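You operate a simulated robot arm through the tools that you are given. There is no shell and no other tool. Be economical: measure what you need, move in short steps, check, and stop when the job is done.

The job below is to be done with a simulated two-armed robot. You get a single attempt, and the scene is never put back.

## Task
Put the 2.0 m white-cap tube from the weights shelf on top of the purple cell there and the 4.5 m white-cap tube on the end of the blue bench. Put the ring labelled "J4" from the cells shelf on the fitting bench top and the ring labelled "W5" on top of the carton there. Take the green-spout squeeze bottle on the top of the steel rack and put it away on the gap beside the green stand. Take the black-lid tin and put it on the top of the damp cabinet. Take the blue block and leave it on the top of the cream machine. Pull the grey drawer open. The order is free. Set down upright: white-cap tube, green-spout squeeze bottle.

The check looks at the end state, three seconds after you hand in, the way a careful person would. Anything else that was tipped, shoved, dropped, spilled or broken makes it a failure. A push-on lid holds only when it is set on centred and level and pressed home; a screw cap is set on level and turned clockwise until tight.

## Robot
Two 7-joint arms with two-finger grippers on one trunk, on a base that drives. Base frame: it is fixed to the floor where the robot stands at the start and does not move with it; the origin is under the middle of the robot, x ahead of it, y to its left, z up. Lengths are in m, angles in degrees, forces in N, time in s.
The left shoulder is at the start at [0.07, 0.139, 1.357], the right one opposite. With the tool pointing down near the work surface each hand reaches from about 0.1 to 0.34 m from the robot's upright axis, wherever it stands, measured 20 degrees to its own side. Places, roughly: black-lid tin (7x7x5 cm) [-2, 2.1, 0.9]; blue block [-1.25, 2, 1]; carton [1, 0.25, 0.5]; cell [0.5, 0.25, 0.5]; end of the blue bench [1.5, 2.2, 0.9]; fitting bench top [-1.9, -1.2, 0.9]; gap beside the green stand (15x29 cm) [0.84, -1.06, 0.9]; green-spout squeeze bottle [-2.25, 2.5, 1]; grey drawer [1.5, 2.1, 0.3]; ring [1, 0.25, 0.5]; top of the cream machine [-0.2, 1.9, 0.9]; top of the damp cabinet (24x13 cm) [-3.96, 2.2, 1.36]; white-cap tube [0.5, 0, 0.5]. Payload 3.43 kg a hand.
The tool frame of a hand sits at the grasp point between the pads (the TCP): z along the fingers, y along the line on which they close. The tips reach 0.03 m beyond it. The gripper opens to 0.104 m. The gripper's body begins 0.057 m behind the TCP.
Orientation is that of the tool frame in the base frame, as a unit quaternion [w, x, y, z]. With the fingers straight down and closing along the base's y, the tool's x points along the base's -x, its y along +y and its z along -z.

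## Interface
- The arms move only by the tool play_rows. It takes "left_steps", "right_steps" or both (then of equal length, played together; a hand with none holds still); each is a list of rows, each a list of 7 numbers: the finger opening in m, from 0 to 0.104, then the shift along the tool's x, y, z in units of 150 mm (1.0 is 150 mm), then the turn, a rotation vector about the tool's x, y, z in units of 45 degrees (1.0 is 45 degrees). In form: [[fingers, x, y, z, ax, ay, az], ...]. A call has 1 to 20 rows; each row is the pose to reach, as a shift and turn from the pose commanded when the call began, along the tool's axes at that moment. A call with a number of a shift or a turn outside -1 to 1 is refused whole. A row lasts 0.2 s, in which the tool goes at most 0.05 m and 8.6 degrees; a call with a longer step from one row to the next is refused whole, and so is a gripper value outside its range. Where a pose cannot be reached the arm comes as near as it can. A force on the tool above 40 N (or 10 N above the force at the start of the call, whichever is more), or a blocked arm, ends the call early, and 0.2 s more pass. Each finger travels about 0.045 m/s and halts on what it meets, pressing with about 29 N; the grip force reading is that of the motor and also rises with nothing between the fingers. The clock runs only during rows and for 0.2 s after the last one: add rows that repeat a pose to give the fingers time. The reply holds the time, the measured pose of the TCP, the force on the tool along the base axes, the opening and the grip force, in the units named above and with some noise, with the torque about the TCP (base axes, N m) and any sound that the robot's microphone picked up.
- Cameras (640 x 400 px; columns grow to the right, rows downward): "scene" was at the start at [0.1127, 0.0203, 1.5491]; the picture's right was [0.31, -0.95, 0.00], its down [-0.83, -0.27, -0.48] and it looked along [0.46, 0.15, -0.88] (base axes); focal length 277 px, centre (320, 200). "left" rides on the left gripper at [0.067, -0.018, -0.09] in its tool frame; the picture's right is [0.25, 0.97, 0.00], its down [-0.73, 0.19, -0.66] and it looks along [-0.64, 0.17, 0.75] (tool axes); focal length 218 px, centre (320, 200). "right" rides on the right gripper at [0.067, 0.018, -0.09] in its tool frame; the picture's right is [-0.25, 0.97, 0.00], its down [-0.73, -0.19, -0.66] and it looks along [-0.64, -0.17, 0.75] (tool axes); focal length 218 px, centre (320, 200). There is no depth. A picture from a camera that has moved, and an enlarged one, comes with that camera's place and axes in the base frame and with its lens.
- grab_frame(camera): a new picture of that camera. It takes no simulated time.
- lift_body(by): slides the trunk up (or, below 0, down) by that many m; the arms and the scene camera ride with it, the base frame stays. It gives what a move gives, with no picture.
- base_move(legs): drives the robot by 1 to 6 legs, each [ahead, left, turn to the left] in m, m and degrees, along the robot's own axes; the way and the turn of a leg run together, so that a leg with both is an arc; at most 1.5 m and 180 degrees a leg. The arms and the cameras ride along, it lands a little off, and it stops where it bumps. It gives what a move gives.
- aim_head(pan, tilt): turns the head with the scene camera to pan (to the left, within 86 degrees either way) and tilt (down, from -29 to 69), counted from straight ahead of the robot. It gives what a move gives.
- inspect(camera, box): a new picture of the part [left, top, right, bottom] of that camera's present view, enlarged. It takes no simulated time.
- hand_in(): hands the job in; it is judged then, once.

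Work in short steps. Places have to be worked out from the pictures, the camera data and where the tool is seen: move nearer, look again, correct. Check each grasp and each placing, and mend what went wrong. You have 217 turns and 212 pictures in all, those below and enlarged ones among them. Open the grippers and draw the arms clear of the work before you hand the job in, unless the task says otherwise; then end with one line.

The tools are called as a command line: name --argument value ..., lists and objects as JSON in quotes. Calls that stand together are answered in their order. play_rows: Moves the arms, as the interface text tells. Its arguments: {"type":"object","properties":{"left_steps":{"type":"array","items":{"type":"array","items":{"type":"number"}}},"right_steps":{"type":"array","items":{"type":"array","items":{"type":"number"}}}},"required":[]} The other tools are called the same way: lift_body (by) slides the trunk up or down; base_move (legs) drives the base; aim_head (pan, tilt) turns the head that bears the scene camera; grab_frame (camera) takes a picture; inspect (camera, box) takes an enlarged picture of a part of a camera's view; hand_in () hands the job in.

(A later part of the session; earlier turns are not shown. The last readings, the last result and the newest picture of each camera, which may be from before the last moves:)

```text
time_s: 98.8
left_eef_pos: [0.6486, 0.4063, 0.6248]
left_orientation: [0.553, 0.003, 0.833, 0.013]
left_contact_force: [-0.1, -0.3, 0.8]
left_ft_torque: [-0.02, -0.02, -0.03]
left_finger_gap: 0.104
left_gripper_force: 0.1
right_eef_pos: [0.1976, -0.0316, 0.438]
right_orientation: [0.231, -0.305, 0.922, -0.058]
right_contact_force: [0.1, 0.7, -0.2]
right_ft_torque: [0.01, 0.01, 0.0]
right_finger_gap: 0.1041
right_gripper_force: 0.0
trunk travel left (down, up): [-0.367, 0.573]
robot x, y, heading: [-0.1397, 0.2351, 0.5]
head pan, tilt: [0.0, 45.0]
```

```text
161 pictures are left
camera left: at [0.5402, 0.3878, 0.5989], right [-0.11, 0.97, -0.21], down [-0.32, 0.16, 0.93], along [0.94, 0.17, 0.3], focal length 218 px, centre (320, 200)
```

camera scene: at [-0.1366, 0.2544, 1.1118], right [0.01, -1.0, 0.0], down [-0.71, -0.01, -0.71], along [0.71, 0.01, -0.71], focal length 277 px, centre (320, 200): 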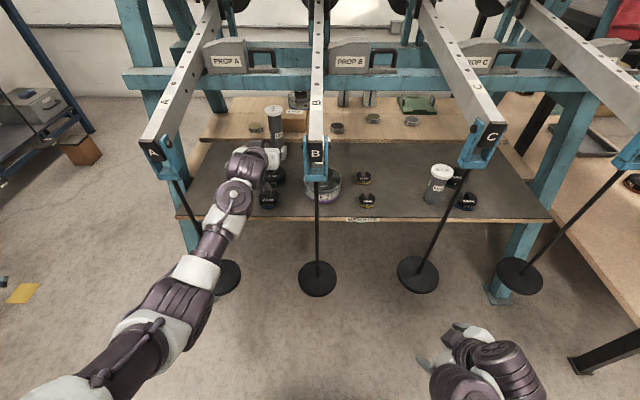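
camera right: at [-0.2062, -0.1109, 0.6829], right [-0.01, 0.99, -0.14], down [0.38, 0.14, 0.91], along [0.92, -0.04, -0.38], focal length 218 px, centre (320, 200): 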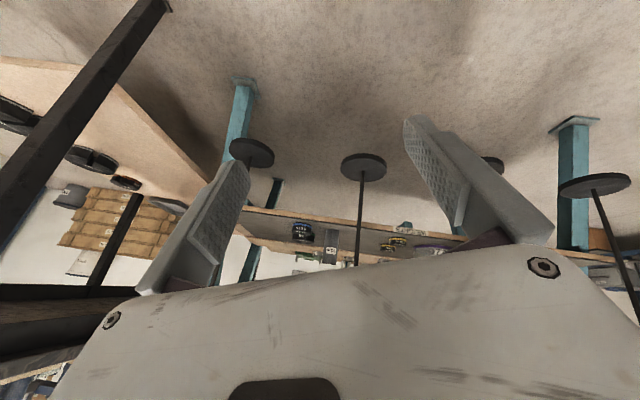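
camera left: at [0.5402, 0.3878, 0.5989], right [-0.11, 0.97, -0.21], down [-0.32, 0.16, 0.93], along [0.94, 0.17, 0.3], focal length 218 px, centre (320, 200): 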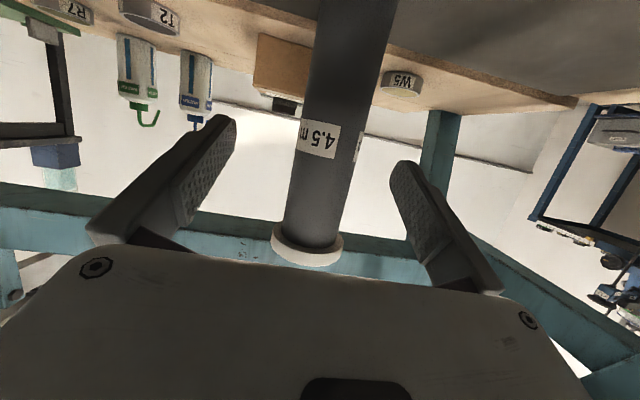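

The tube is centred. The right hand is getting near hanger C's rod, so I'll move it aside before the last 5 cm.

play_rows --right_steps '[[0.104, 0, -0.2, -0.15, 0, 0, 0], [0.104, 0, -0.4, -0.3, 0, 0, 0], [0.104, 0, -0.6, -0.45, 0, 0, 0], [0.104, 0, -0.8, -0.5, 0, 0, 0]]'

grab_frame --camera "scene"

```text
time_s: 99.8
left_eef_pos: [0.6477, 0.4068, 0.6256]
left_orientation: [0.554, 0.003, 0.832, 0.014]
left_contact_force: [-0.6, -0.2, -0.4]
left_ft_torque: [-0.05, 0.0, -0.04]
left_finger_gap: 0.1042
left_gripper_force: 0.1
right_eef_pos: [0.2263, -0.1166, 0.5307]
right_orientation: [0.237, -0.307, 0.92, -0.059]
right_contact_force: [0.1, 0.1, -0.6]
right_ft_torque: [0.0, -0.01, -0.01]
right_finger_gap: 0.1038
right_gripper_force: 0.0
right hand out of reach, approached as far as the arm can: row 4
trunk travel left (down, up): [-0.367, 0.573]
robot x, y, heading: [-0.1345, 0.2352, 0.8]
head pan, tilt: [0.0, 45.0]
```

```text
160 pictures are left
camera scene: at [-0.0053, 0.237, 1.0848], right [0.01, -1.0, 0.0], down [-0.71, -0.01, -0.71], along [0.71, 0.01, -0.71], focal length 277 px, centre (320, 200)
```

scene: 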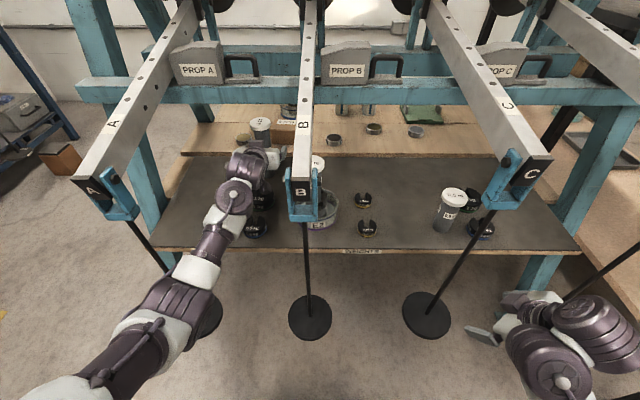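

I'd rather not drive further with the right hand there. The left arm still has reach, so I'll extend it the last 5.5 cm.

play_rows --left_steps '[[0.104, -0.05, 0.01, 0.11, 0, 0, 0], [0.104, -0.1, 0.02, 0.22, 0, 0, 0], [0.104, -0.142, 0.03, 0.34, 0, 0, 0], [0.104, -0.142, 0.03, 0.34, 0, 0, 0]]'

grab_frame --camera "left"

```text
time_s: 100.8
left_eef_pos: [0.7058, 0.4123, 0.6261]
left_orientation: [0.553, 0.004, 0.833, 0.013]
left_contact_force: [-0.2, -0.6, -0.2]
left_ft_torque: [-0.01, 0.02, -0.01]
left_finger_gap: 0.1034
left_gripper_force: 0.0
right_eef_pos: [0.2272, -0.1189, 0.5311]
right_orientation: [0.238, -0.307, 0.919, -0.061]
right_contact_force: [0.8, 0.6, -0.1]
right_ft_torque: [0.0, 0.02, -0.02]
right_finger_gap: 0.1039
right_gripper_force: 0.0
trunk travel left (down, up): [-0.367, 0.573]
robot x, y, heading: [-0.1387, 0.2353, 0.7]
head pan, tilt: [0.0, 45.0]
```

```text
159 pictures are left
camera left: at [0.5964, 0.3929, 0.6004], right [-0.11, 0.97, -0.21], down [-0.33, 0.16, 0.93], along [0.94, 0.17, 0.3], focal length 218 px, centre (320, 200)
```

left: 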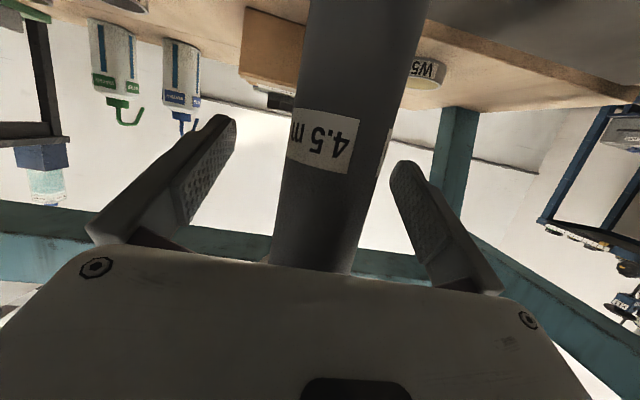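

The tube is between the pads, so I'll close on it.

play_rows --left_steps '[[0.09, 0, 0, 0, 0, 0, 0], [0.075, 0, 0, 0, 0, 0, 0], [0.06, 0, 0, 0, 0, 0, 0], [0.045, 0, 0, 0, 0, 0, 0], [0.03, 0, 0, 0, 0, 0, 0], [0.03, 0, 0, 0, 0, 0, 0], [0.03, 0, 0, 0, 0, 0, 0]]'

lift_body --by 0.065

grab_frame --camera "left"

grab_frame --camera "scene"

```text
time_s: 102.4
left_eef_pos: [0.7044, 0.4119, 0.6272]
left_orientation: [0.553, 0.004, 0.833, 0.013]
left_contact_force: [0.9, 1.3, -0.2]
left_ft_torque: [-0.03, -0.14, 0.04]
left_finger_gap: 0.0433
left_gripper_force: 28.9
right_eef_pos: [0.2281, -0.1182, 0.5306]
right_orientation: [0.238, -0.307, 0.919, -0.061]
right_contact_force: [0.1, -0.7, 0.1]
right_ft_torque: [0.0, -0.02, 0.0]
right_finger_gap: 0.1042
right_gripper_force: 0.0
trunk travel left (down, up): [-0.367, 0.573]
robot x, y, heading: [-0.1377, 0.2374, 0.8]
head pan, tilt: [0.0, 45.0]
```

```text
time_s: 103.5
left_eef_pos: [0.7062, 0.4118, 0.6892]
left_orientation: [0.553, 0.003, 0.833, 0.014]
left_contact_force: [0.1, 1.3, -3.1]
left_ft_torque: [0.0, -0.04, 0.02]
left_finger_gap: 0.0431
left_gripper_force: 29.0
right_eef_pos: [0.2276, -0.1176, 0.5952]
right_orientation: [0.237, -0.308, 0.919, -0.06]
right_contact_force: [0.1, -0.5, 0.0]
right_ft_torque: [0.01, 0.02, 0.04]
right_finger_gap: 0.1041
right_gripper_force: 0.1
trunk travel left (down, up): [-0.432, 0.508]
robot x, y, heading: [-0.1323, 0.237, 0.5]
head pan, tilt: [0.0, 45.0]
```

```text
158 pictures are left
camera left: at [0.5967, 0.393, 0.6646], right [-0.11, 0.97, -0.21], down [-0.32, 0.16, 0.93], along [0.94, 0.17, 0.3], focal length 218 px, centre (320, 200)
```

left: 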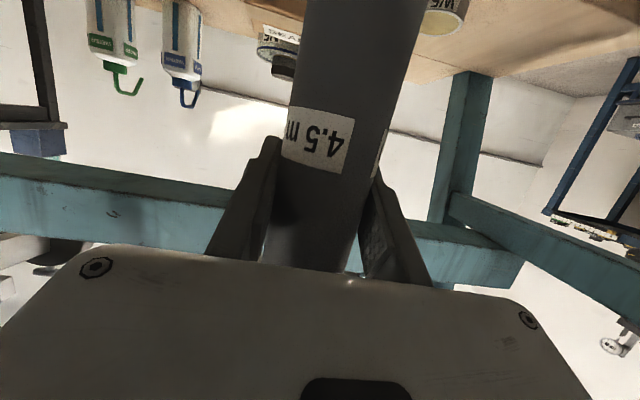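

```text
157 pictures are left
camera scene: at [-0.0045, 0.2375, 1.1497], right [0.01, -1.0, 0.0], down [-0.71, -0.01, -0.71], along [0.71, 0.01, -0.71], focal length 277 px, centre (320, 200)
```

scene: 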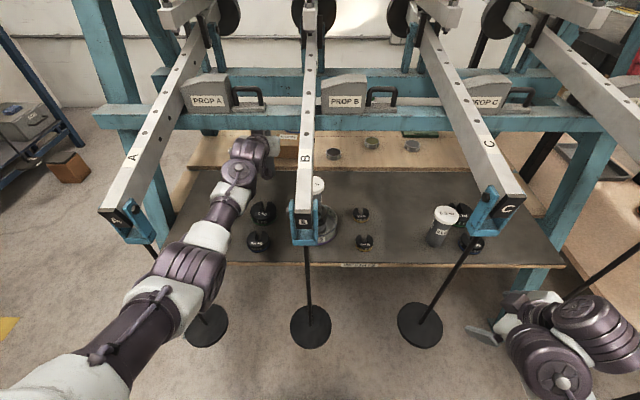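

The tube is held and lifted. I'll back out of the frame, then raise it for travel.

base_move --legs '[[-0.55, 0, 0]]'

lift_body --by 0.4

aim_head --pan 60 --tilt 25

grab_frame --camera "scene"

```text
time_s: 106.6
left_eef_pos: [0.1661, 0.395, 0.6915]
left_orientation: [0.554, 0.011, 0.832, 0.008]
left_contact_force: [-0.2, 0.2, -3.3]
left_ft_torque: [0.02, 0.0, -0.01]
left_finger_gap: 0.0427
left_gripper_force: 28.9
right_eef_pos: [-0.3234, -0.1248, 0.596]
right_orientation: [0.237, -0.298, 0.922, -0.064]
right_contact_force: [0.2, 0.0, -0.6]
right_ft_torque: [0.0, 0.0, -0.01]
right_finger_gap: 0.1042
right_gripper_force: 0.1
trunk travel left (down, up): [-0.432, 0.508]
robot x, y, heading: [-0.6802, 0.2347, -0.4]
head pan, tilt: [0.0, 45.0]
```

```text
time_s: 110.4
left_eef_pos: [0.1669, 0.394, 1.0914]
left_orientation: [0.553, 0.012, 0.833, 0.008]
left_contact_force: [0.1, -0.1, -3.4]
left_ft_torque: [0.01, -0.03, -0.01]
left_finger_gap: 0.0429
left_gripper_force: 29.1
right_eef_pos: [-0.3216, -0.1247, 0.9955]
right_orientation: [0.237, -0.298, 0.923, -0.063]
right_contact_force: [1.0, 0.7, -0.1]
right_ft_torque: [0.03, 0.0, -0.03]
right_finger_gap: 0.1039
right_gripper_force: 0.1
trunk travel left (down, up): [-0.832, 0.108]
robot x, y, heading: [-0.6783, 0.2364, -0.4]
head pan, tilt: [0.0, 45.0]
```

```text
time_s: 111.7
left_eef_pos: [0.1655, 0.3957, 1.0907]
left_orientation: [0.553, 0.011, 0.833, 0.009]
left_contact_force: [-0.2, 0.0, -4.1]
left_ft_torque: [0.0, -0.03, -0.01]
left_finger_gap: 0.0428
left_gripper_force: 28.6
right_eef_pos: [-0.3222, -0.126, 0.9966]
right_orientation: [0.236, -0.299, 0.923, -0.063]
right_contact_force: [-0.1, -0.6, 0.1]
right_ft_torque: [0.03, 0.01, 0.03]
right_finger_gap: 0.1042
right_gripper_force: 0.0
trunk travel left (down, up): [-0.832, 0.108]
robot x, y, heading: [-0.6812, 0.2355, -0.6]
head pan, tilt: [60.0, 25.0]
```

```text
156 pictures are left
camera scene: at [-0.5816, 0.3144, 1.5804], right [0.86, -0.51, 0.0], down [-0.22, -0.36, -0.91], along [0.46, 0.78, -0.42], focal length 277 px, centre (320, 200)
```

scene: 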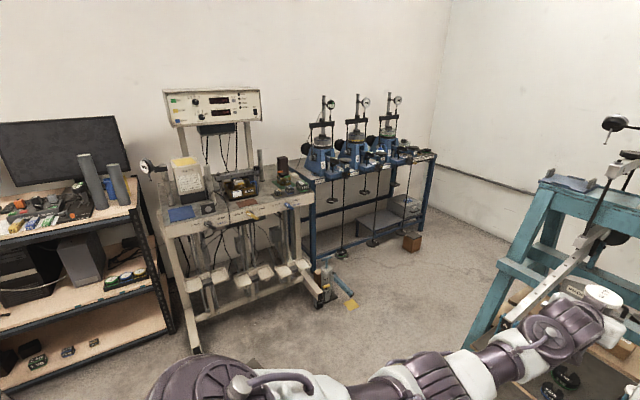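

The route between frame and benches is open. I'll drive left, then ahead past the frame.

base_move --legs '[[0, 0.92, 0.6], [1.4, 0, 0], [0.8, 0, 0]]'

aim_head --pan 75 --tilt 35

grab_frame --camera "scene"

```text
time_s: 120.8
left_eef_pos: [1.1031, 1.2997, 1.0904]
left_orientation: [0.552, 0.012, 0.833, 0.008]
left_contact_force: [0.5, -0.1, -3.4]
left_ft_torque: [0.01, -0.02, 0.03]
left_finger_gap: 0.0423
left_gripper_force: 28.8
right_eef_pos: [0.6126, 0.7737, 0.9981]
right_orientation: [0.237, -0.287, 0.926, -0.066]
right_contact_force: [-15.8, 0.1, 17.2]
right_ft_torque: [-0.7, -0.73, -0.69]
right_finger_gap: 0.0961
right_gripper_force: 0.1
trunk travel left (down, up): [-0.832, 0.108]
robot x, y, heading: [0.2587, 1.1402, -0.7]
head pan, tilt: [60.0, 25.0]
stopped in leg 2: the force on the tool passed its limit at 111 N (the readings are from after the stop); the commanded pose is now the measured one
```

```text
time_s: 121.5
left_eef_pos: [1.1022, 1.3022, 1.0935]
left_orientation: [0.554, 0.011, 0.833, 0.009]
left_contact_force: [-0.3, -0.1, -3.5]
left_ft_torque: [0.01, -0.02, -0.01]
left_finger_gap: 0.0425
left_gripper_force: 28.8
right_eef_pos: [0.6126, 0.7751, 0.9963]
right_orientation: [0.236, -0.288, 0.926, -0.065]
right_contact_force: [-18.5, -5.1, 14.6]
right_ft_torque: [-0.67, -0.54, -1.05]
right_finger_gap: 0.0987
right_gripper_force: 0.1
trunk travel left (down, up): [-0.832, 0.108]
robot x, y, heading: [0.2578, 1.1464, -0.5]
head pan, tilt: [75.0, 35.0]
```

```text
155 pictures are left
camera scene: at [0.3291, 1.2252, 1.565], right [0.96, -0.27, 0.0], down [-0.15, -0.55, -0.82], along [0.22, 0.79, -0.57], focal length 277 px, centre (320, 200)
```

scene: 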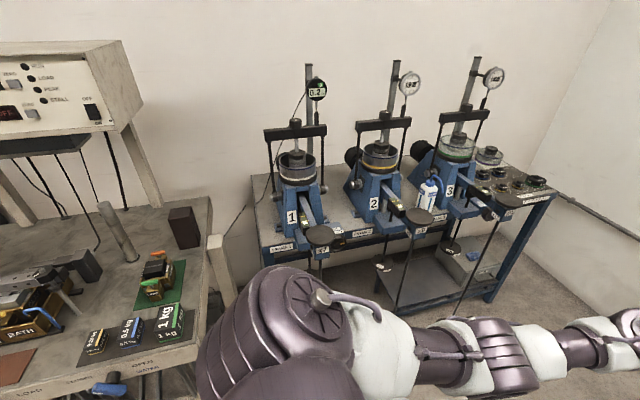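

The right hand bumped something on the frame side. I'll back off at once and look.

base_move --legs '[[-0.12, 0.05, 0]]'

aim_head --pan -45 --tilt 35

grab_frame --camera "scene"

grab_frame --camera "right"

```text
time_s: 122.8
left_eef_pos: [0.9843, 1.349, 1.0891]
left_orientation: [0.552, 0.011, 0.834, 0.01]
left_contact_force: [-0.6, -0.7, -3.6]
left_ft_torque: [-0.02, -0.04, 0.03]
left_finger_gap: 0.0423
left_gripper_force: 29.4
right_eef_pos: [0.4935, 0.8255, 0.9945]
right_orientation: [0.234, -0.287, 0.927, -0.063]
right_contact_force: [-1.0, 0.3, -0.3]
right_ft_torque: [0.04, -0.03, -0.01]
right_finger_gap: 0.104
right_gripper_force: 0.1
trunk travel left (down, up): [-0.832, 0.108]
robot x, y, heading: [0.1389, 1.193, -0.8]
head pan, tilt: [75.0, 35.0]
```

```text
time_s: 124.8
left_eef_pos: [0.984, 1.3508, 1.0889]
left_orientation: [0.552, 0.012, 0.834, 0.008]
left_contact_force: [-0.9, -0.5, -3.3]
left_ft_torque: [0.04, -0.03, 0.0]
left_finger_gap: 0.0424
left_gripper_force: 29.3
right_eef_pos: [0.4917, 0.8258, 0.995]
right_orientation: [0.236, -0.288, 0.926, -0.064]
right_contact_force: [0.8, -0.7, 0.5]
right_ft_torque: [0.0, 0.01, -0.01]
right_finger_gap: 0.1041
right_gripper_force: 0.0
trunk travel left (down, up): [-0.832, 0.108]
robot x, y, heading: [0.1341, 1.1923, -0.5]
head pan, tilt: [-45.0, 35.0]
```

```text
154 pictures are left
camera scene: at [0.2507, 1.1279, 1.5646], right [-0.71, -0.7, 0.0], down [-0.4, 0.41, -0.82], along [0.57, -0.59, -0.57], focal length 277 px, centre (320, 200)
```

scene: 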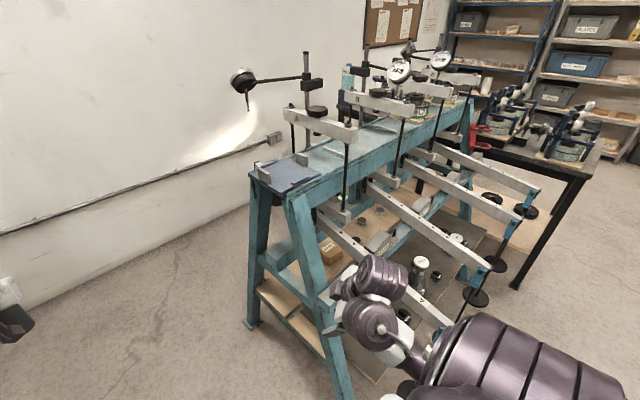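

```text
153 pictures are left
camera right: at [0.3926, 0.8004, 1.044], right [-0.3, 0.94, -0.15], down [0.31, 0.24, 0.92], along [0.9, 0.23, -0.37], focal length 218 px, centre (320, 200)
```

right: 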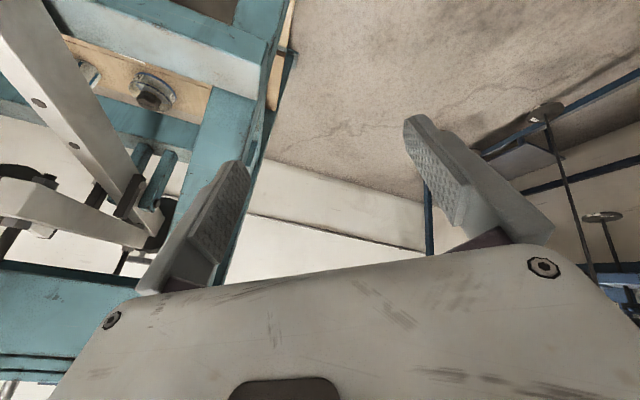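

It only struck the heavy frame leg; nothing looks displaced. I'll tuck the right arm inward, swing wider, and continue along.

play_rows --right_steps '[[0.104, -0.08, 0.2, -0.03, 0, 0, 0], [0.104, -0.16, 0.4, -0.06, 0, 0, 0], [0.104, -0.24, 0.6, -0.1, 0, 0, 0], [0.104, -0.32, 0.8, -0.13, 0, 0, 0], [0.104, -0.4, 1, -0.13, 0, 0, 0]]'

base_move --legs '[[0, 0.1, 0.5], [1.0, 0, 0], [0.45, 0, 0]]'

aim_head --pan 75 --tilt 35

grab_frame --camera "scene"

```text
time_s: 126.0
left_eef_pos: [0.983, 1.3594, 1.0898]
left_orientation: [0.553, 0.008, 0.833, 0.007]
left_contact_force: [0.4, 0.7, -3.7]
left_ft_torque: [-0.04, -0.01, -0.08]
left_finger_gap: 0.0427
left_gripper_force: 28.6
right_eef_pos: [0.4746, 0.991, 0.9641]
right_orientation: [0.235, -0.288, 0.926, -0.067]
right_contact_force: [-0.6, 1.4, -0.3]
right_ft_torque: [-0.05, -0.02, -0.05]
right_finger_gap: 0.1039
right_gripper_force: 0.0
right hand out of reach, approached as far as the arm can: row 2, 3, 4, 5
trunk travel left (down, up): [-0.832, 0.108]
robot x, y, heading: [0.1406, 1.1944, -0.3]
head pan, tilt: [-45.0, 35.0]
```

```text
time_s: 128.6
left_eef_pos: [1.0646, 1.517, 1.0881]
left_orientation: [0.55, -0.031, 0.834, 0.037]
left_contact_force: [0.4, 0.1, -1.5]
left_ft_torque: [0.01, -0.01, 0.03]
left_finger_gap: 0.0423
left_gripper_force: 28.9
right_eef_pos: [0.5967, 1.1008, 0.9614]
right_orientation: [0.239, -0.335, 0.91, -0.052]
right_contact_force: [0.2, 0.3, 0.0]
right_ft_torque: [-0.01, -0.02, 0.02]
right_finger_gap: 0.1038
right_gripper_force: 0.0
trunk travel left (down, up): [-0.832, 0.108]
robot x, y, heading: [0.2375, 1.2712, 5.6]
head pan, tilt: [-45.0, 35.0]
stopped in leg 2: the robot was blocked; the commanded pose is now the measured one
```

```text
time_s: 130.6
left_eef_pos: [1.0657, 1.5167, 1.0879]
left_orientation: [0.551, -0.031, 0.833, 0.037]
left_contact_force: [0.6, 0.5, -3.2]
left_ft_torque: [-0.01, -0.04, 0.03]
left_finger_gap: 0.0424
left_gripper_force: 29.1
right_eef_pos: [0.5973, 1.1004, 0.9603]
right_orientation: [0.237, -0.335, 0.91, -0.052]
right_contact_force: [0.1, -0.3, -0.3]
right_ft_torque: [-0.02, 0.0, 0.02]
right_finger_gap: 0.104
right_gripper_force: 0.1
trunk travel left (down, up): [-0.832, 0.108]
robot x, y, heading: [0.2358, 1.2723, 5.1]
head pan, tilt: [75.0, 35.0]
```

```text
152 pictures are left
camera scene: at [0.306, 1.3631, 1.5646], right [0.99, -0.17, 0.0], down [-0.1, -0.57, -0.82], along [0.14, 0.81, -0.57], focal length 277 px, centre (320, 200)
```

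scene: 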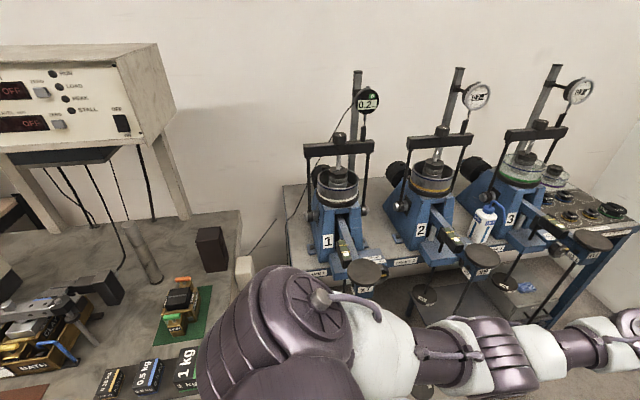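

Blocked again; I'll look at the floor on both sides.

aim_head --pan 50 --tilt 60

grab_frame --camera "scene"

aim_head --pan -40 --tilt 60

grab_frame --camera "scene"

```text
time_s: 131.5
left_eef_pos: [1.0653, 1.5163, 1.089]
left_orientation: [0.551, -0.032, 0.833, 0.038]
left_contact_force: [0.1, -0.7, -3.3]
left_ft_torque: [-0.01, -0.03, 0.02]
left_finger_gap: 0.0427
left_gripper_force: 29.1
right_eef_pos: [0.5973, 1.1005, 0.9604]
right_orientation: [0.238, -0.335, 0.91, -0.052]
right_contact_force: [-0.2, 0.0, 0.6]
right_ft_torque: [0.01, 0.0, 0.01]
right_finger_gap: 0.1041
right_gripper_force: 0.0
trunk travel left (down, up): [-0.832, 0.108]
robot x, y, heading: [0.2405, 1.2717, 5.2]
head pan, tilt: [50.0, 60.0]
```

```text
151 pictures are left
camera scene: at [0.3289, 1.3311, 1.5304], right [0.82, -0.57, 0.0], down [-0.49, -0.71, -0.5], along [0.28, 0.41, -0.87], focal length 277 px, centre (320, 200)
```

scene: 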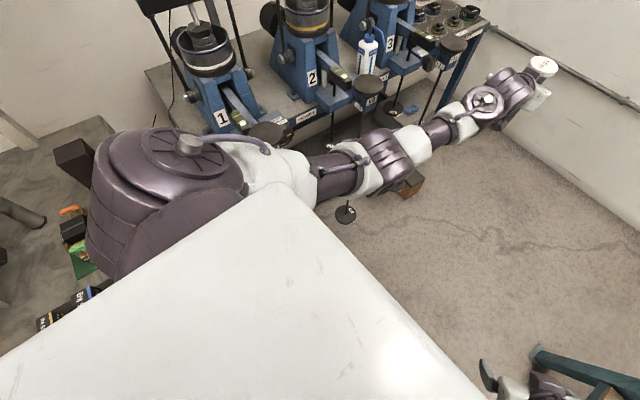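

```text
time_s: 133.1
left_eef_pos: [1.0652, 1.517, 1.0881]
left_orientation: [0.551, -0.031, 0.833, 0.037]
left_contact_force: [-0.1, 0.4, -3.5]
left_ft_torque: [-0.02, -0.02, 0.0]
left_finger_gap: 0.0424
left_gripper_force: 28.1
right_eef_pos: [0.5973, 1.1004, 0.9604]
right_orientation: [0.237, -0.336, 0.91, -0.052]
right_contact_force: [-1.2, -0.3, 0.2]
right_ft_torque: [-0.01, 0.0, 0.0]
right_finger_gap: 0.104
right_gripper_force: 0.1
trunk travel left (down, up): [-0.832, 0.108]
robot x, y, heading: [0.2381, 1.2687, 4.8]
head pan, tilt: [-40.0, 60.0]
```

```text
150 pictures are left
camera scene: at [0.3458, 1.2383, 1.5303], right [-0.57, -0.82, 0.0], down [-0.71, 0.49, -0.5], along [0.41, -0.28, -0.87], focal length 277 px, centre (320, 200)
```

scene: 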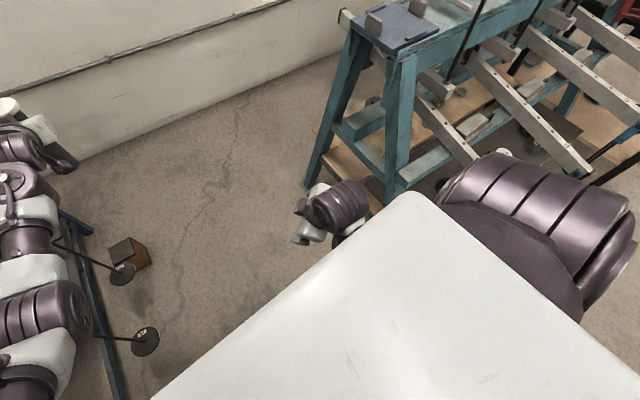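

The torque direction suggests the left front touched something, probably the jack. I'll look steeply left.

base_move --legs '[[-0.15, -0.05, -5]]'

aim_head --pan 80 --tilt 69

grab_frame --camera "scene"

```text
time_s: 134.5
left_eef_pos: [0.9382, 1.391, 1.0873]
left_orientation: [0.551, 0.002, 0.835, 0.014]
left_contact_force: [0.0, -0.3, -3.7]
left_ft_torque: [-0.01, -0.04, 0.01]
left_finger_gap: 0.0425
left_gripper_force: 28.9
right_eef_pos: [0.4379, 1.0146, 0.9598]
right_orientation: [0.233, -0.297, 0.924, -0.063]
right_contact_force: [-0.1, -0.3, 0.4]
right_ft_torque: [0.01, 0.02, -0.03]
right_finger_gap: 0.104
right_gripper_force: 0.0
trunk travel left (down, up): [-0.832, 0.108]
robot x, y, heading: [0.0934, 1.2129, 0.7]
head pan, tilt: [-40.0, 60.0]
```

```text
time_s: 136.5
left_eef_pos: [0.9367, 1.3909, 1.0887]
left_orientation: [0.552, 0.004, 0.834, 0.014]
left_contact_force: [0.3, 0.7, -3.1]
left_ft_torque: [0.03, -0.05, 0.01]
left_finger_gap: 0.0422
left_gripper_force: 29.1
right_eef_pos: [0.4354, 1.0142, 0.96]
right_orientation: [0.236, -0.297, 0.923, -0.062]
right_contact_force: [0.0, -0.8, 0.1]
right_ft_torque: [0.02, -0.01, 0.02]
right_finger_gap: 0.1037
right_gripper_force: 0.0
trunk travel left (down, up): [-0.832, 0.108]
robot x, y, heading: [0.0939, 1.2118, 0.5]
head pan, tilt: [80.0, 68.8]
```

```text
149 pictures are left
camera scene: at [0.1544, 1.2694, 1.521], right [0.99, -0.17, 0.0], down [-0.15, -0.92, -0.36], along [0.06, 0.36, -0.93], focal length 277 px, centre (320, 200)
```

scene: 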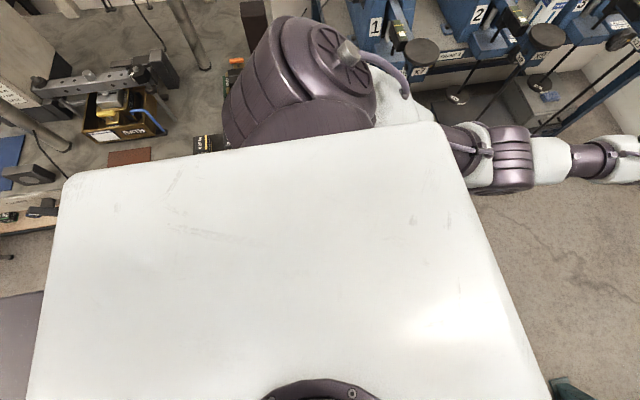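

The tight spot is between the frame leg (y about 0.73) and the jack tip (y about 1.52). I'll take the middle line at y about 1.12 in shorter legs.

base_move --legs '[[0, -0.09, -0.5], [0.35, 0, 0]]'

aim_head --pan -60 --tilt 55

grab_frame --camera "scene"

```text
time_s: 139.4
left_eef_pos: [1.2806, 1.2851, 1.0898]
left_orientation: [0.551, 0.01, 0.834, 0.01]
left_contact_force: [0.3, -0.2, -3.0]
left_ft_torque: [0.02, 0.0, 0.0]
left_finger_gap: 0.0424
left_gripper_force: 29.2
right_eef_pos: [0.7747, 0.9195, 0.9608]
right_orientation: [0.235, -0.29, 0.926, -0.063]
right_contact_force: [0.3, -0.1, 0.1]
right_ft_torque: [0.0, -0.02, -0.01]
right_finger_gap: 0.104
right_gripper_force: 0.0
trunk travel left (down, up): [-0.832, 0.108]
robot x, y, heading: [0.4369, 1.124, -0.3]
head pan, tilt: [80.0, 68.8]
```

```text
time_s: 141.7
left_eef_pos: [1.2801, 1.2872, 1.089]
left_orientation: [0.552, 0.009, 0.834, 0.01]
left_contact_force: [0.2, 0.6, -3.0]
left_ft_torque: [-0.01, -0.03, -0.02]
left_finger_gap: 0.0424
left_gripper_force: 28.7
right_eef_pos: [0.7754, 0.919, 0.9614]
right_orientation: [0.235, -0.29, 0.926, -0.064]
right_contact_force: [-1.2, 0.6, 0.0]
right_ft_torque: [-0.02, -0.01, 0.01]
right_finger_gap: 0.1041
right_gripper_force: 0.0
trunk travel left (down, up): [-0.832, 0.108]
robot x, y, heading: [0.4346, 1.1193, -0.4]
head pan, tilt: [-60.0, 55.0]
```

```text
148 pictures are left
camera scene: at [0.5228, 1.061, 1.5364], right [-0.87, -0.49, 0.0], down [-0.41, 0.71, -0.57], along [0.28, -0.5, -0.82], focal length 277 px, centre (320, 200)
```

scene: 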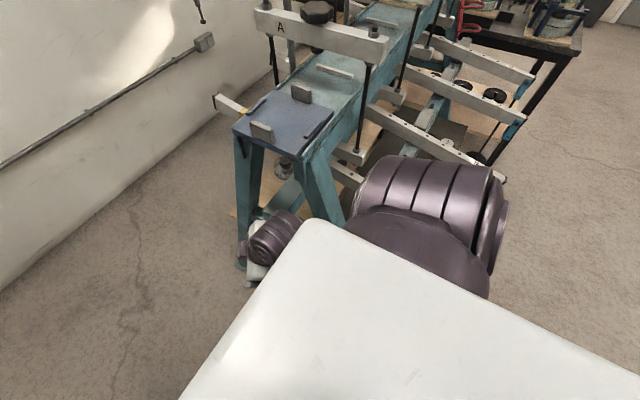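

base_move --legs '[[0.3, 0.05, 0.4], [0.75, 0.08, 0]]'

aim_head --pan 80 --tilt 35

grab_frame --camera "scene"

```text
time_s: 146.9
left_eef_pos: [2.2485, 1.433, 1.0851]
left_orientation: [0.547, 0.002, 0.837, 0.016]
left_contact_force: [-8.3, -0.2, -0.7]
left_ft_torque: [-0.07, -0.1, -0.21]
left_finger_gap: 0.0424
left_gripper_force: 29.1
right_eef_pos: [1.7546, 1.0568, 0.9621]
right_orientation: [0.237, -0.3, 0.922, -0.062]
right_contact_force: [0.5, -0.5, 0.7]
right_ft_torque: [-0.03, 0.0, 0.0]
right_finger_gap: 0.1041
right_gripper_force: 0.0
trunk travel left (down, up): [-0.832, 0.108]
robot x, y, heading: [1.4094, 1.2477, 0.9]
head pan, tilt: [-60.0, 55.0]
stopped in leg 2: the force on the tool passed its limit at 417 N (the readings are from after the stop); the commanded pose is now the measured one
```

```text
time_s: 149.1
left_eef_pos: [2.2486, 1.4334, 1.0856]
left_orientation: [0.547, 0.003, 0.837, 0.015]
left_contact_force: [-12.7, -2.1, -5.1]
left_ft_torque: [0.04, 0.03, -0.37]
left_finger_gap: 0.0424
left_gripper_force: 29.0
right_eef_pos: [1.7554, 1.0556, 0.9626]
right_orientation: [0.236, -0.301, 0.922, -0.061]
right_contact_force: [-0.2, 0.3, 0.1]
right_ft_torque: [-0.03, 0.03, -0.02]
right_finger_gap: 0.104
right_gripper_force: 0.1
trunk travel left (down, up): [-0.832, 0.108]
robot x, y, heading: [1.4136, 1.2542, 0.9]
head pan, tilt: [80.0, 35.0]
```

```text
147 pictures are left
camera scene: at [1.4739, 1.3401, 1.5648], right [0.99, -0.16, 0.0], down [-0.09, -0.57, -0.82], along [0.13, 0.81, -0.57], focal length 277 px, centre (320, 200)
```

scene: 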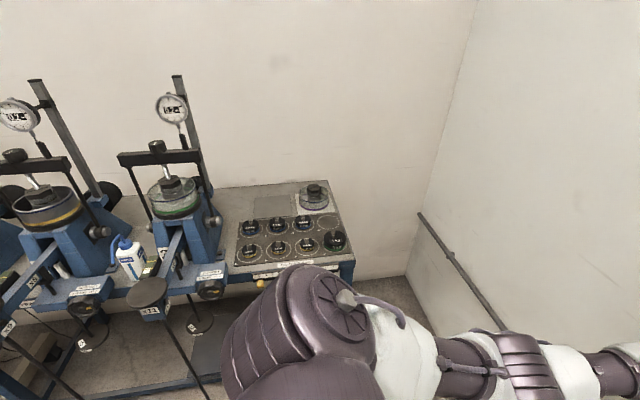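

The tube met the wall (x about 2.28). I'll back away and check it in the left camera.

base_move --legs '[[-0.25, 0, 0]]'

grab_frame --camera "left"

inspect --camera "scene" --box '[200, 160, 520, 360]'

```text
time_s: 150.9
left_eef_pos: [1.994, 1.4297, 1.0835]
left_orientation: [0.547, 0.002, 0.837, 0.016]
left_contact_force: [0.2, -0.2, -3.0]
left_ft_torque: [0.01, -0.02, 0.03]
left_finger_gap: 0.0425
left_gripper_force: 28.7
right_eef_pos: [1.5, 1.0526, 0.9601]
right_orientation: [0.236, -0.301, 0.922, -0.061]
right_contact_force: [-0.6, 0.6, -0.7]
right_ft_torque: [0.01, 0.0, -0.01]
right_finger_gap: 0.1041
right_gripper_force: 0.0
trunk travel left (down, up): [-0.832, 0.108]
robot x, y, heading: [1.1529, 1.2497, 1.0]
head pan, tilt: [80.0, 35.0]
```

```text
146 pictures are left
camera left: at [1.8849, 1.4105, 1.0595], right [-0.12, 0.97, -0.2], down [-0.31, 0.16, 0.94], along [0.94, 0.17, 0.28], focal length 218 px, centre (320, 200)
```

left: 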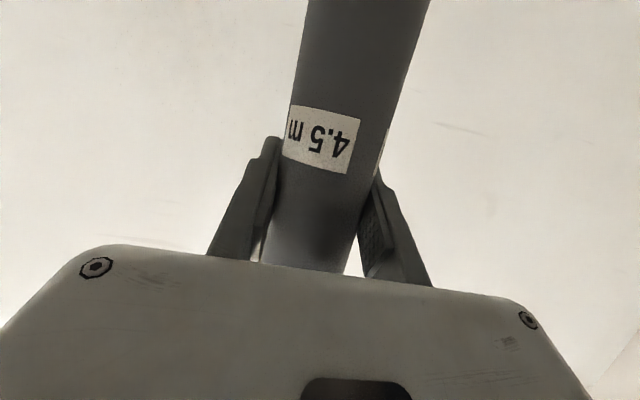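

```text
2.00 times, centred on (360, 260) of scene
camera zoom: at [1.2206, 1.3361, 1.5646], right [0.99, -0.16, 0.0], down [-0.09, -0.57, -0.82], along [0.13, 0.81, -0.57], focal length 554 px, centre (240, 80)
```

zoom: 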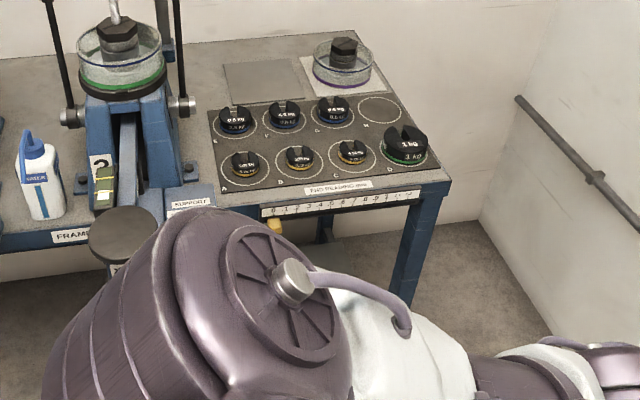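

The tube is unharmed and still firm. The bench end shows a mat with weights, one empty ring spot at the back right, and a plate. I'll raise the trunk and swing round in stages to face the bench end.

lift_body --by 0.1

base_move --legs '[[0.08, -0.15, 0], [0, 0, 45], [0.31, -0.32, 0], [0, 0, 44]]'

aim_head --pan 5 --tilt 40

grab_frame --camera "scene"

```text
time_s: 152.3
left_eef_pos: [1.9927, 1.4298, 1.1836]
left_orientation: [0.546, 0.001, 0.837, 0.016]
left_contact_force: [0.9, -0.5, -3.9]
left_ft_torque: [0.0, -0.05, 0.02]
left_finger_gap: 0.0423
left_gripper_force: 28.7
right_eef_pos: [1.4995, 1.051, 1.06]
right_orientation: [0.236, -0.301, 0.922, -0.062]
right_contact_force: [-0.9, -0.2, 0.3]
right_ft_torque: [-0.02, -0.01, 0.03]
right_finger_gap: 0.104
right_gripper_force: 0.0
trunk travel left (down, up): [-0.932, 0.008]
robot x, y, heading: [1.1532, 1.2477, 1.1]
head pan, tilt: [80.0, 35.0]
```

```text
time_s: 160.2
left_eef_pos: [1.5042, 1.9452, 1.184]
left_orientation: [-0.374, 0.592, -0.592, -0.399]
left_contact_force: [-0.2, 1.0, -4.5]
left_ft_torque: [0.01, -0.01, -0.01]
left_finger_gap: 0.0423
left_gripper_force: 29.0
right_eef_pos: [1.8841, 1.4521, 1.0617]
right_orientation: [-0.209, 0.866, -0.436, -0.125]
right_contact_force: [0.1, -0.5, 0.3]
right_ft_torque: [0.02, -0.03, 0.02]
right_finger_gap: 0.1039
right_gripper_force: 0.0
trunk travel left (down, up): [-0.932, 0.008]
robot x, y, heading: [1.6906, 1.1085, 91.2]
head pan, tilt: [80.0, 35.0]
```

```text
time_s: 161.7
left_eef_pos: [1.5025, 1.9449, 1.1847]
left_orientation: [-0.374, 0.593, -0.591, -0.399]
left_contact_force: [-0.2, -1.2, -3.6]
left_ft_torque: [0.02, 0.03, -0.03]
left_finger_gap: 0.0425
left_gripper_force: 28.9
right_eef_pos: [1.8843, 1.4524, 1.0614]
right_orientation: [-0.21, 0.866, -0.436, -0.124]
right_contact_force: [-0.7, -0.1, 0.8]
right_ft_torque: [0.0, -0.03, 0.0]
right_finger_gap: 0.104
right_gripper_force: 0.0
trunk travel left (down, up): [-0.932, 0.008]
robot x, y, heading: [1.6911, 1.1051, 91.4]
head pan, tilt: [5.0, 40.0]
```

```text
144 pictures are left
camera scene: at [1.6786, 1.2426, 1.6571], right [0.99, 0.11, 0.0], down [0.07, -0.64, -0.77], along [-0.09, 0.76, -0.64], focal length 277 px, centre (320, 200)
```

scene: 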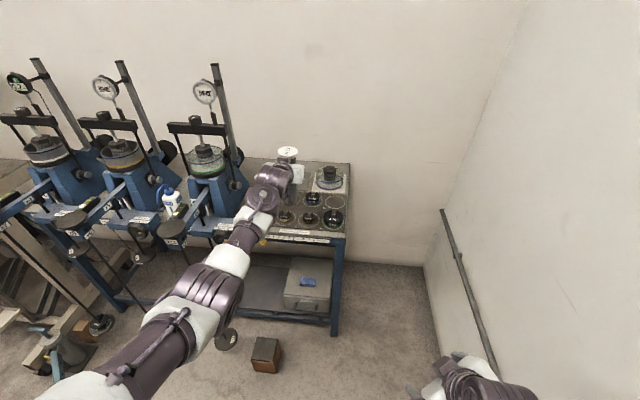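

inspect --camera "scene" --box '[230, 140, 390, 240]'

inspect --camera "scene" --box '[210, 230, 370, 330]'

```text
4.00 times, centred on (310, 190) of scene
camera zoom: at [1.6786, 1.2426, 1.6571], right [0.99, 0.11, 0.0], down [0.07, -0.64, -0.77], along [-0.09, 0.76, -0.64], focal length 1107 px, centre (360, 240)
```

zoom: 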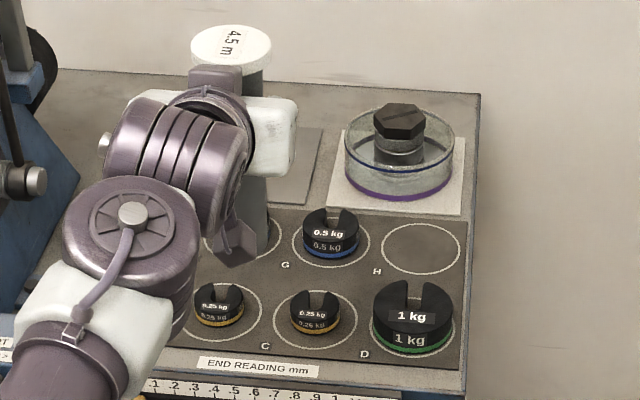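

```text
4.00 times, centred on (290, 280) of scene
camera zoom: at [1.6786, 1.2426, 1.6571], right [0.99, 0.11, 0.0], down [0.07, -0.64, -0.77], along [-0.09, 0.76, -0.64], focal length 1107 px, centre (440, -120)
```

zoom: 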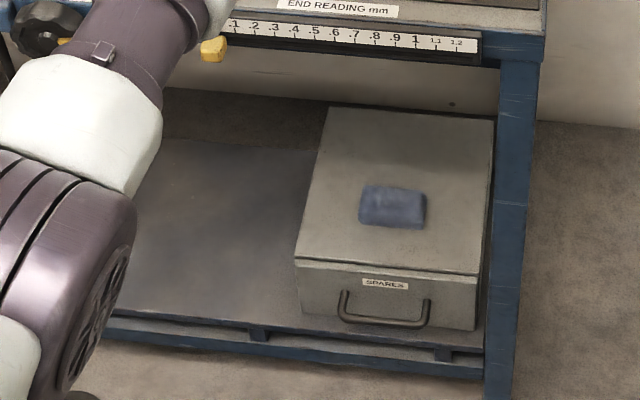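

Under the bench is a grey SPARES drawer box with a blue cloth on top. On the mat only spot H is empty, at about [1.63,2.13] and inside the bench end, so I'll put the tube there. I'll shift partly with base, partly with arm.

base_move --legs '[[0.12, -0.07, -1]]'

play_rows --left_steps '[[0.03, 0, -0.15, 0, 0, 0, 0], [0.03, 0, -0.3, 0, 0, 0, 0], [0.03, 0, -0.4, 0, 0, 0, 0], [0.03, 0, -0.4, 0, 0, 0, 0]]'

grab_frame --camera "scene"

```text
time_s: 163.0
left_eef_pos: [1.5844, 2.0647, 1.1857]
left_orientation: [0.378, -0.587, 0.596, 0.395]
left_contact_force: [1.6, -0.7, -2.6]
left_ft_torque: [0.01, 0.0, -0.02]
left_finger_gap: 0.0426
left_gripper_force: 29.4
right_eef_pos: [1.9576, 1.5656, 1.0613]
right_orientation: [-0.213, 0.862, -0.443, -0.123]
right_contact_force: [0.2, -0.7, 0.5]
right_ft_torque: [0.05, 0.0, 0.0]
right_finger_gap: 0.1043
right_gripper_force: 0.1
trunk travel left (down, up): [-0.932, 0.008]
robot x, y, heading: [1.7576, 1.2281, 90.4]
head pan, tilt: [5.0, 40.0]
```

```text
time_s: 164.0
left_eef_pos: [1.6457, 2.0652, 1.1827]
left_orientation: [0.377, -0.588, 0.596, 0.396]
left_contact_force: [-0.1, 0.2, -2.9]
left_ft_torque: [0.0, 0.02, -0.01]
left_finger_gap: 0.0425
left_gripper_force: 29.0
right_eef_pos: [1.958, 1.5675, 1.0614]
right_orientation: [-0.212, 0.862, -0.444, -0.123]
right_contact_force: [0.4, 0.0, -0.1]
right_ft_torque: [-0.01, -0.02, -0.02]
right_finger_gap: 0.1041
right_gripper_force: 0.1
trunk travel left (down, up): [-0.932, 0.008]
robot x, y, heading: [1.7628, 1.2256, 90.3]
head pan, tilt: [5.0, 40.0]
```

```text
141 pictures are left
camera scene: at [1.7504, 1.3608, 1.6571], right [1.0, 0.09, 0.0], down [0.06, -0.64, -0.77], along [-0.07, 0.76, -0.64], focal length 277 px, centre (320, 200)
```

scene: 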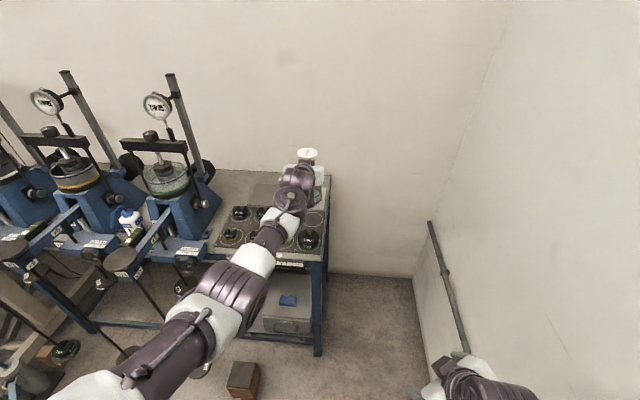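

base_move --legs '[[0.063, 0.013, 0]]'

lift_body --by -0.12

grab_frame --camera "scene"

inspect --camera "scene" --box '[200, 120, 360, 220]'

```text
time_s: 165.0
left_eef_pos: [1.6329, 2.1179, 1.1896]
left_orientation: [0.379, -0.585, 0.596, 0.397]
left_contact_force: [0.0, -0.4, -2.4]
left_ft_torque: [-0.03, -0.02, 0.0]
left_finger_gap: 0.0423
left_gripper_force: 29.2
right_eef_pos: [1.9471, 1.6224, 1.0632]
right_orientation: [-0.213, 0.862, -0.443, -0.126]
right_contact_force: [0.3, -0.4, 0.0]
right_ft_torque: [0.03, 0.01, -0.01]
right_finger_gap: 0.104
right_gripper_force: 0.0
trunk travel left (down, up): [-0.932, 0.008]
robot x, y, heading: [1.7448, 1.2853, 90.5]
head pan, tilt: [5.0, 40.0]
```

```text
time_s: 166.5
left_eef_pos: [1.6328, 2.1256, 1.0635]
left_orientation: [0.377, -0.588, 0.597, 0.395]
left_contact_force: [-0.2, -0.4, -3.3]
left_ft_torque: [-0.02, -0.02, 0.01]
left_finger_gap: 0.0426
left_gripper_force: 28.8
right_eef_pos: [1.9452, 1.6293, 0.9411]
right_orientation: [-0.211, 0.862, -0.444, -0.123]
right_contact_force: [1.0, 0.6, 0.8]
right_ft_torque: [0.03, -0.02, -0.04]
right_finger_gap: 0.104
right_gripper_force: 0.1
trunk travel left (down, up): [-0.812, 0.128]
robot x, y, heading: [1.745, 1.2866, 90.3]
head pan, tilt: [5.0, 40.0]
```

```text
140 pictures are left
camera scene: at [1.7375, 1.4219, 1.5371], right [1.0, 0.09, 0.0], down [0.06, -0.64, -0.77], along [-0.07, 0.76, -0.64], focal length 277 px, centre (320, 200)
```

scene: 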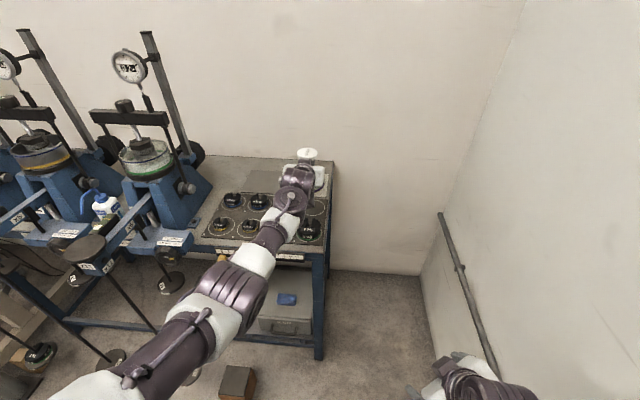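

```text
4.00 times, centred on (280, 170) of scene
camera zoom: at [1.7375, 1.4219, 1.5371], right [1.0, 0.09, 0.0], down [0.06, -0.64, -0.77], along [-0.07, 0.76, -0.64], focal length 1107 px, centre (480, 320)
```

zoom: 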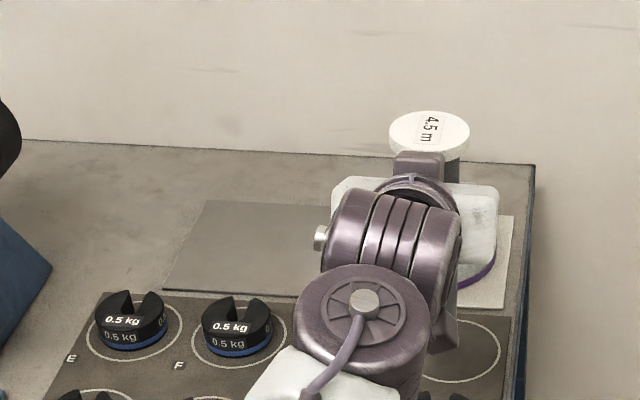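

H centre is about [1.647,2.13] and the tube is about 1.4 cm left of it, still inside the ring. I'll nudge right 1 cm with the arm, then lower by feel.

play_rows --left_steps '[[0.03, 0, -0.07, 0, 0, 0, 0], [0.03, 0, -0.07, 0, 0, 0, 0]]'

lift_body --by -0.028

lift_body --by -0.008

```text
time_s: 167.1
left_eef_pos: [1.6425, 2.1269, 1.0623]
left_orientation: [0.377, -0.587, 0.597, 0.395]
left_contact_force: [0.3, -0.2, -4.7]
left_ft_torque: [0.03, -0.01, 0.0]
left_finger_gap: 0.0424
left_gripper_force: 29.0
right_eef_pos: [1.9462, 1.628, 0.9409]
right_orientation: [-0.21, 0.863, -0.444, -0.123]
right_contact_force: [-0.9, 0.2, 0.2]
right_ft_torque: [-0.02, 0.01, 0.0]
right_finger_gap: 0.1042
right_gripper_force: 0.1
trunk travel left (down, up): [-0.812, 0.128]
robot x, y, heading: [1.7473, 1.2828, 90.5]
head pan, tilt: [5.0, 40.0]
```

```text
time_s: 167.8
left_eef_pos: [1.6446, 2.1266, 1.0348]
left_orientation: [0.378, -0.587, 0.597, 0.395]
left_contact_force: [-1.0, 0.4, -3.5]
left_ft_torque: [-0.02, 0.02, 0.01]
left_finger_gap: 0.0424
left_gripper_force: 29.1
right_eef_pos: [1.946, 1.6282, 0.913]
right_orientation: [-0.211, 0.862, -0.444, -0.124]
right_contact_force: [0.0, 0.9, 0.1]
right_ft_torque: [-0.04, 0.0, 0.03]
right_finger_gap: 0.104
right_gripper_force: 0.0
trunk travel left (down, up): [-0.784, 0.156]
robot x, y, heading: [1.7472, 1.2827, 90.1]
head pan, tilt: [5.0, 40.0]
```

```text
time_s: 168.4
left_eef_pos: [1.6437, 2.1266, 1.026]
left_orientation: [0.378, -0.587, 0.597, 0.395]
left_contact_force: [0.6, -0.2, -2.9]
left_ft_torque: [0.05, 0.04, 0.01]
left_finger_gap: 0.0425
left_gripper_force: 29.3
right_eef_pos: [1.9466, 1.628, 0.9051]
right_orientation: [-0.211, 0.862, -0.444, -0.123]
right_contact_force: [0.5, 0.3, 1.6]
right_ft_torque: [0.02, 0.01, -0.03]
right_finger_gap: 0.1041
right_gripper_force: 0.0
trunk travel left (down, up): [-0.776, 0.164]
robot x, y, heading: [1.7474, 1.2848, 90.6]
head pan, tilt: [5.0, 40.0]
```

lift_body --by -0.008

lift_body --by -0.006

```text
time_s: 168.9
left_eef_pos: [1.6429, 2.1274, 1.0182]
left_orientation: [0.377, -0.587, 0.597, 0.395]
left_contact_force: [-0.2, -0.3, -2.5]
left_ft_torque: [0.0, -0.02, 0.0]
left_finger_gap: 0.0424
left_gripper_force: 29.1
right_eef_pos: [1.947, 1.6286, 0.897]
right_orientation: [-0.21, 0.862, -0.444, -0.123]
right_contact_force: [-0.4, -0.5, 0.5]
right_ft_torque: [0.0, 0.0, -0.02]
right_finger_gap: 0.1039
right_gripper_force: 0.1
trunk travel left (down, up): [-0.768, 0.172]
robot x, y, heading: [1.7463, 1.2877, 90.1]
head pan, tilt: [5.0, 40.0]
```

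```text
time_s: 169.5
left_eef_pos: [1.6439, 2.1278, 1.0133]
left_orientation: [0.377, -0.588, 0.597, 0.395]
left_contact_force: [-0.1, 0.4, -2.7]
left_ft_torque: [0.02, 0.01, -0.01]
left_finger_gap: 0.0423
left_gripper_force: 28.7
right_eef_pos: [1.946, 1.6287, 0.8908]
right_orientation: [-0.211, 0.862, -0.444, -0.123]
right_contact_force: [0.1, -0.9, 0.0]
right_ft_torque: [-0.01, 0.0, -0.03]
right_finger_gap: 0.1039
right_gripper_force: 0.2
trunk travel left (down, up): [-0.762, 0.178]
robot x, y, heading: [1.7458, 1.2826, 90.6]
head pan, tilt: [5.0, 40.0]
```

lift_body --by -0.007

lift_body --by -0.006

inspect --camera "scene" --box '[200, 100, 360, 200]'

```text
time_s: 170.1
left_eef_pos: [1.6441, 2.1276, 1.0058]
left_orientation: [0.379, -0.587, 0.597, 0.396]
left_contact_force: [-0.5, 0.1, -3.4]
left_ft_torque: [0.0, 0.01, 0.0]
left_finger_gap: 0.0425
left_gripper_force: 29.0
right_eef_pos: [1.9466, 1.6268, 0.8833]
right_orientation: [-0.21, 0.862, -0.444, -0.123]
right_contact_force: [-0.3, 0.1, -0.8]
right_ft_torque: [0.0, 0.02, -0.03]
right_finger_gap: 0.1037
right_gripper_force: 0.0
trunk travel left (down, up): [-0.755, 0.185]
robot x, y, heading: [1.7486, 1.289, 90.3]
head pan, tilt: [5.0, 40.0]
```

```text
time_s: 170.6
left_eef_pos: [1.6439, 2.1276, 0.9993]
left_orientation: [0.378, -0.587, 0.597, 0.395]
left_contact_force: [-0.9, -0.2, -3.2]
left_ft_torque: [0.04, 0.04, -0.04]
left_finger_gap: 0.0425
left_gripper_force: 28.9
right_eef_pos: [1.9464, 1.6283, 0.8786]
right_orientation: [-0.211, 0.862, -0.444, -0.123]
right_contact_force: [-0.6, -0.7, 0.2]
right_ft_torque: [0.0, -0.02, 0.0]
right_finger_gap: 0.1041
right_gripper_force: 0.1
trunk travel left (down, up): [-0.749, 0.191]
robot x, y, heading: [1.7473, 1.2912, 90.5]
head pan, tilt: [5.0, 40.0]
```

```text
4.00 times, centred on (280, 150) of scene
camera zoom: at [1.7376, 1.4216, 1.474], right [1.0, 0.09, 0.0], down [0.06, -0.64, -0.77], along [-0.07, 0.76, -0.64], focal length 1107 px, centre (480, 400)
```

zoom: 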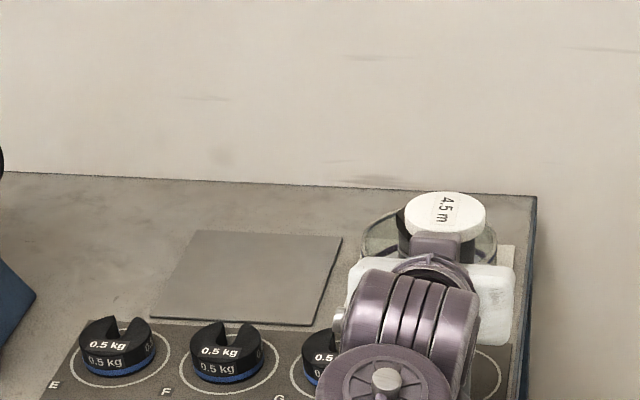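

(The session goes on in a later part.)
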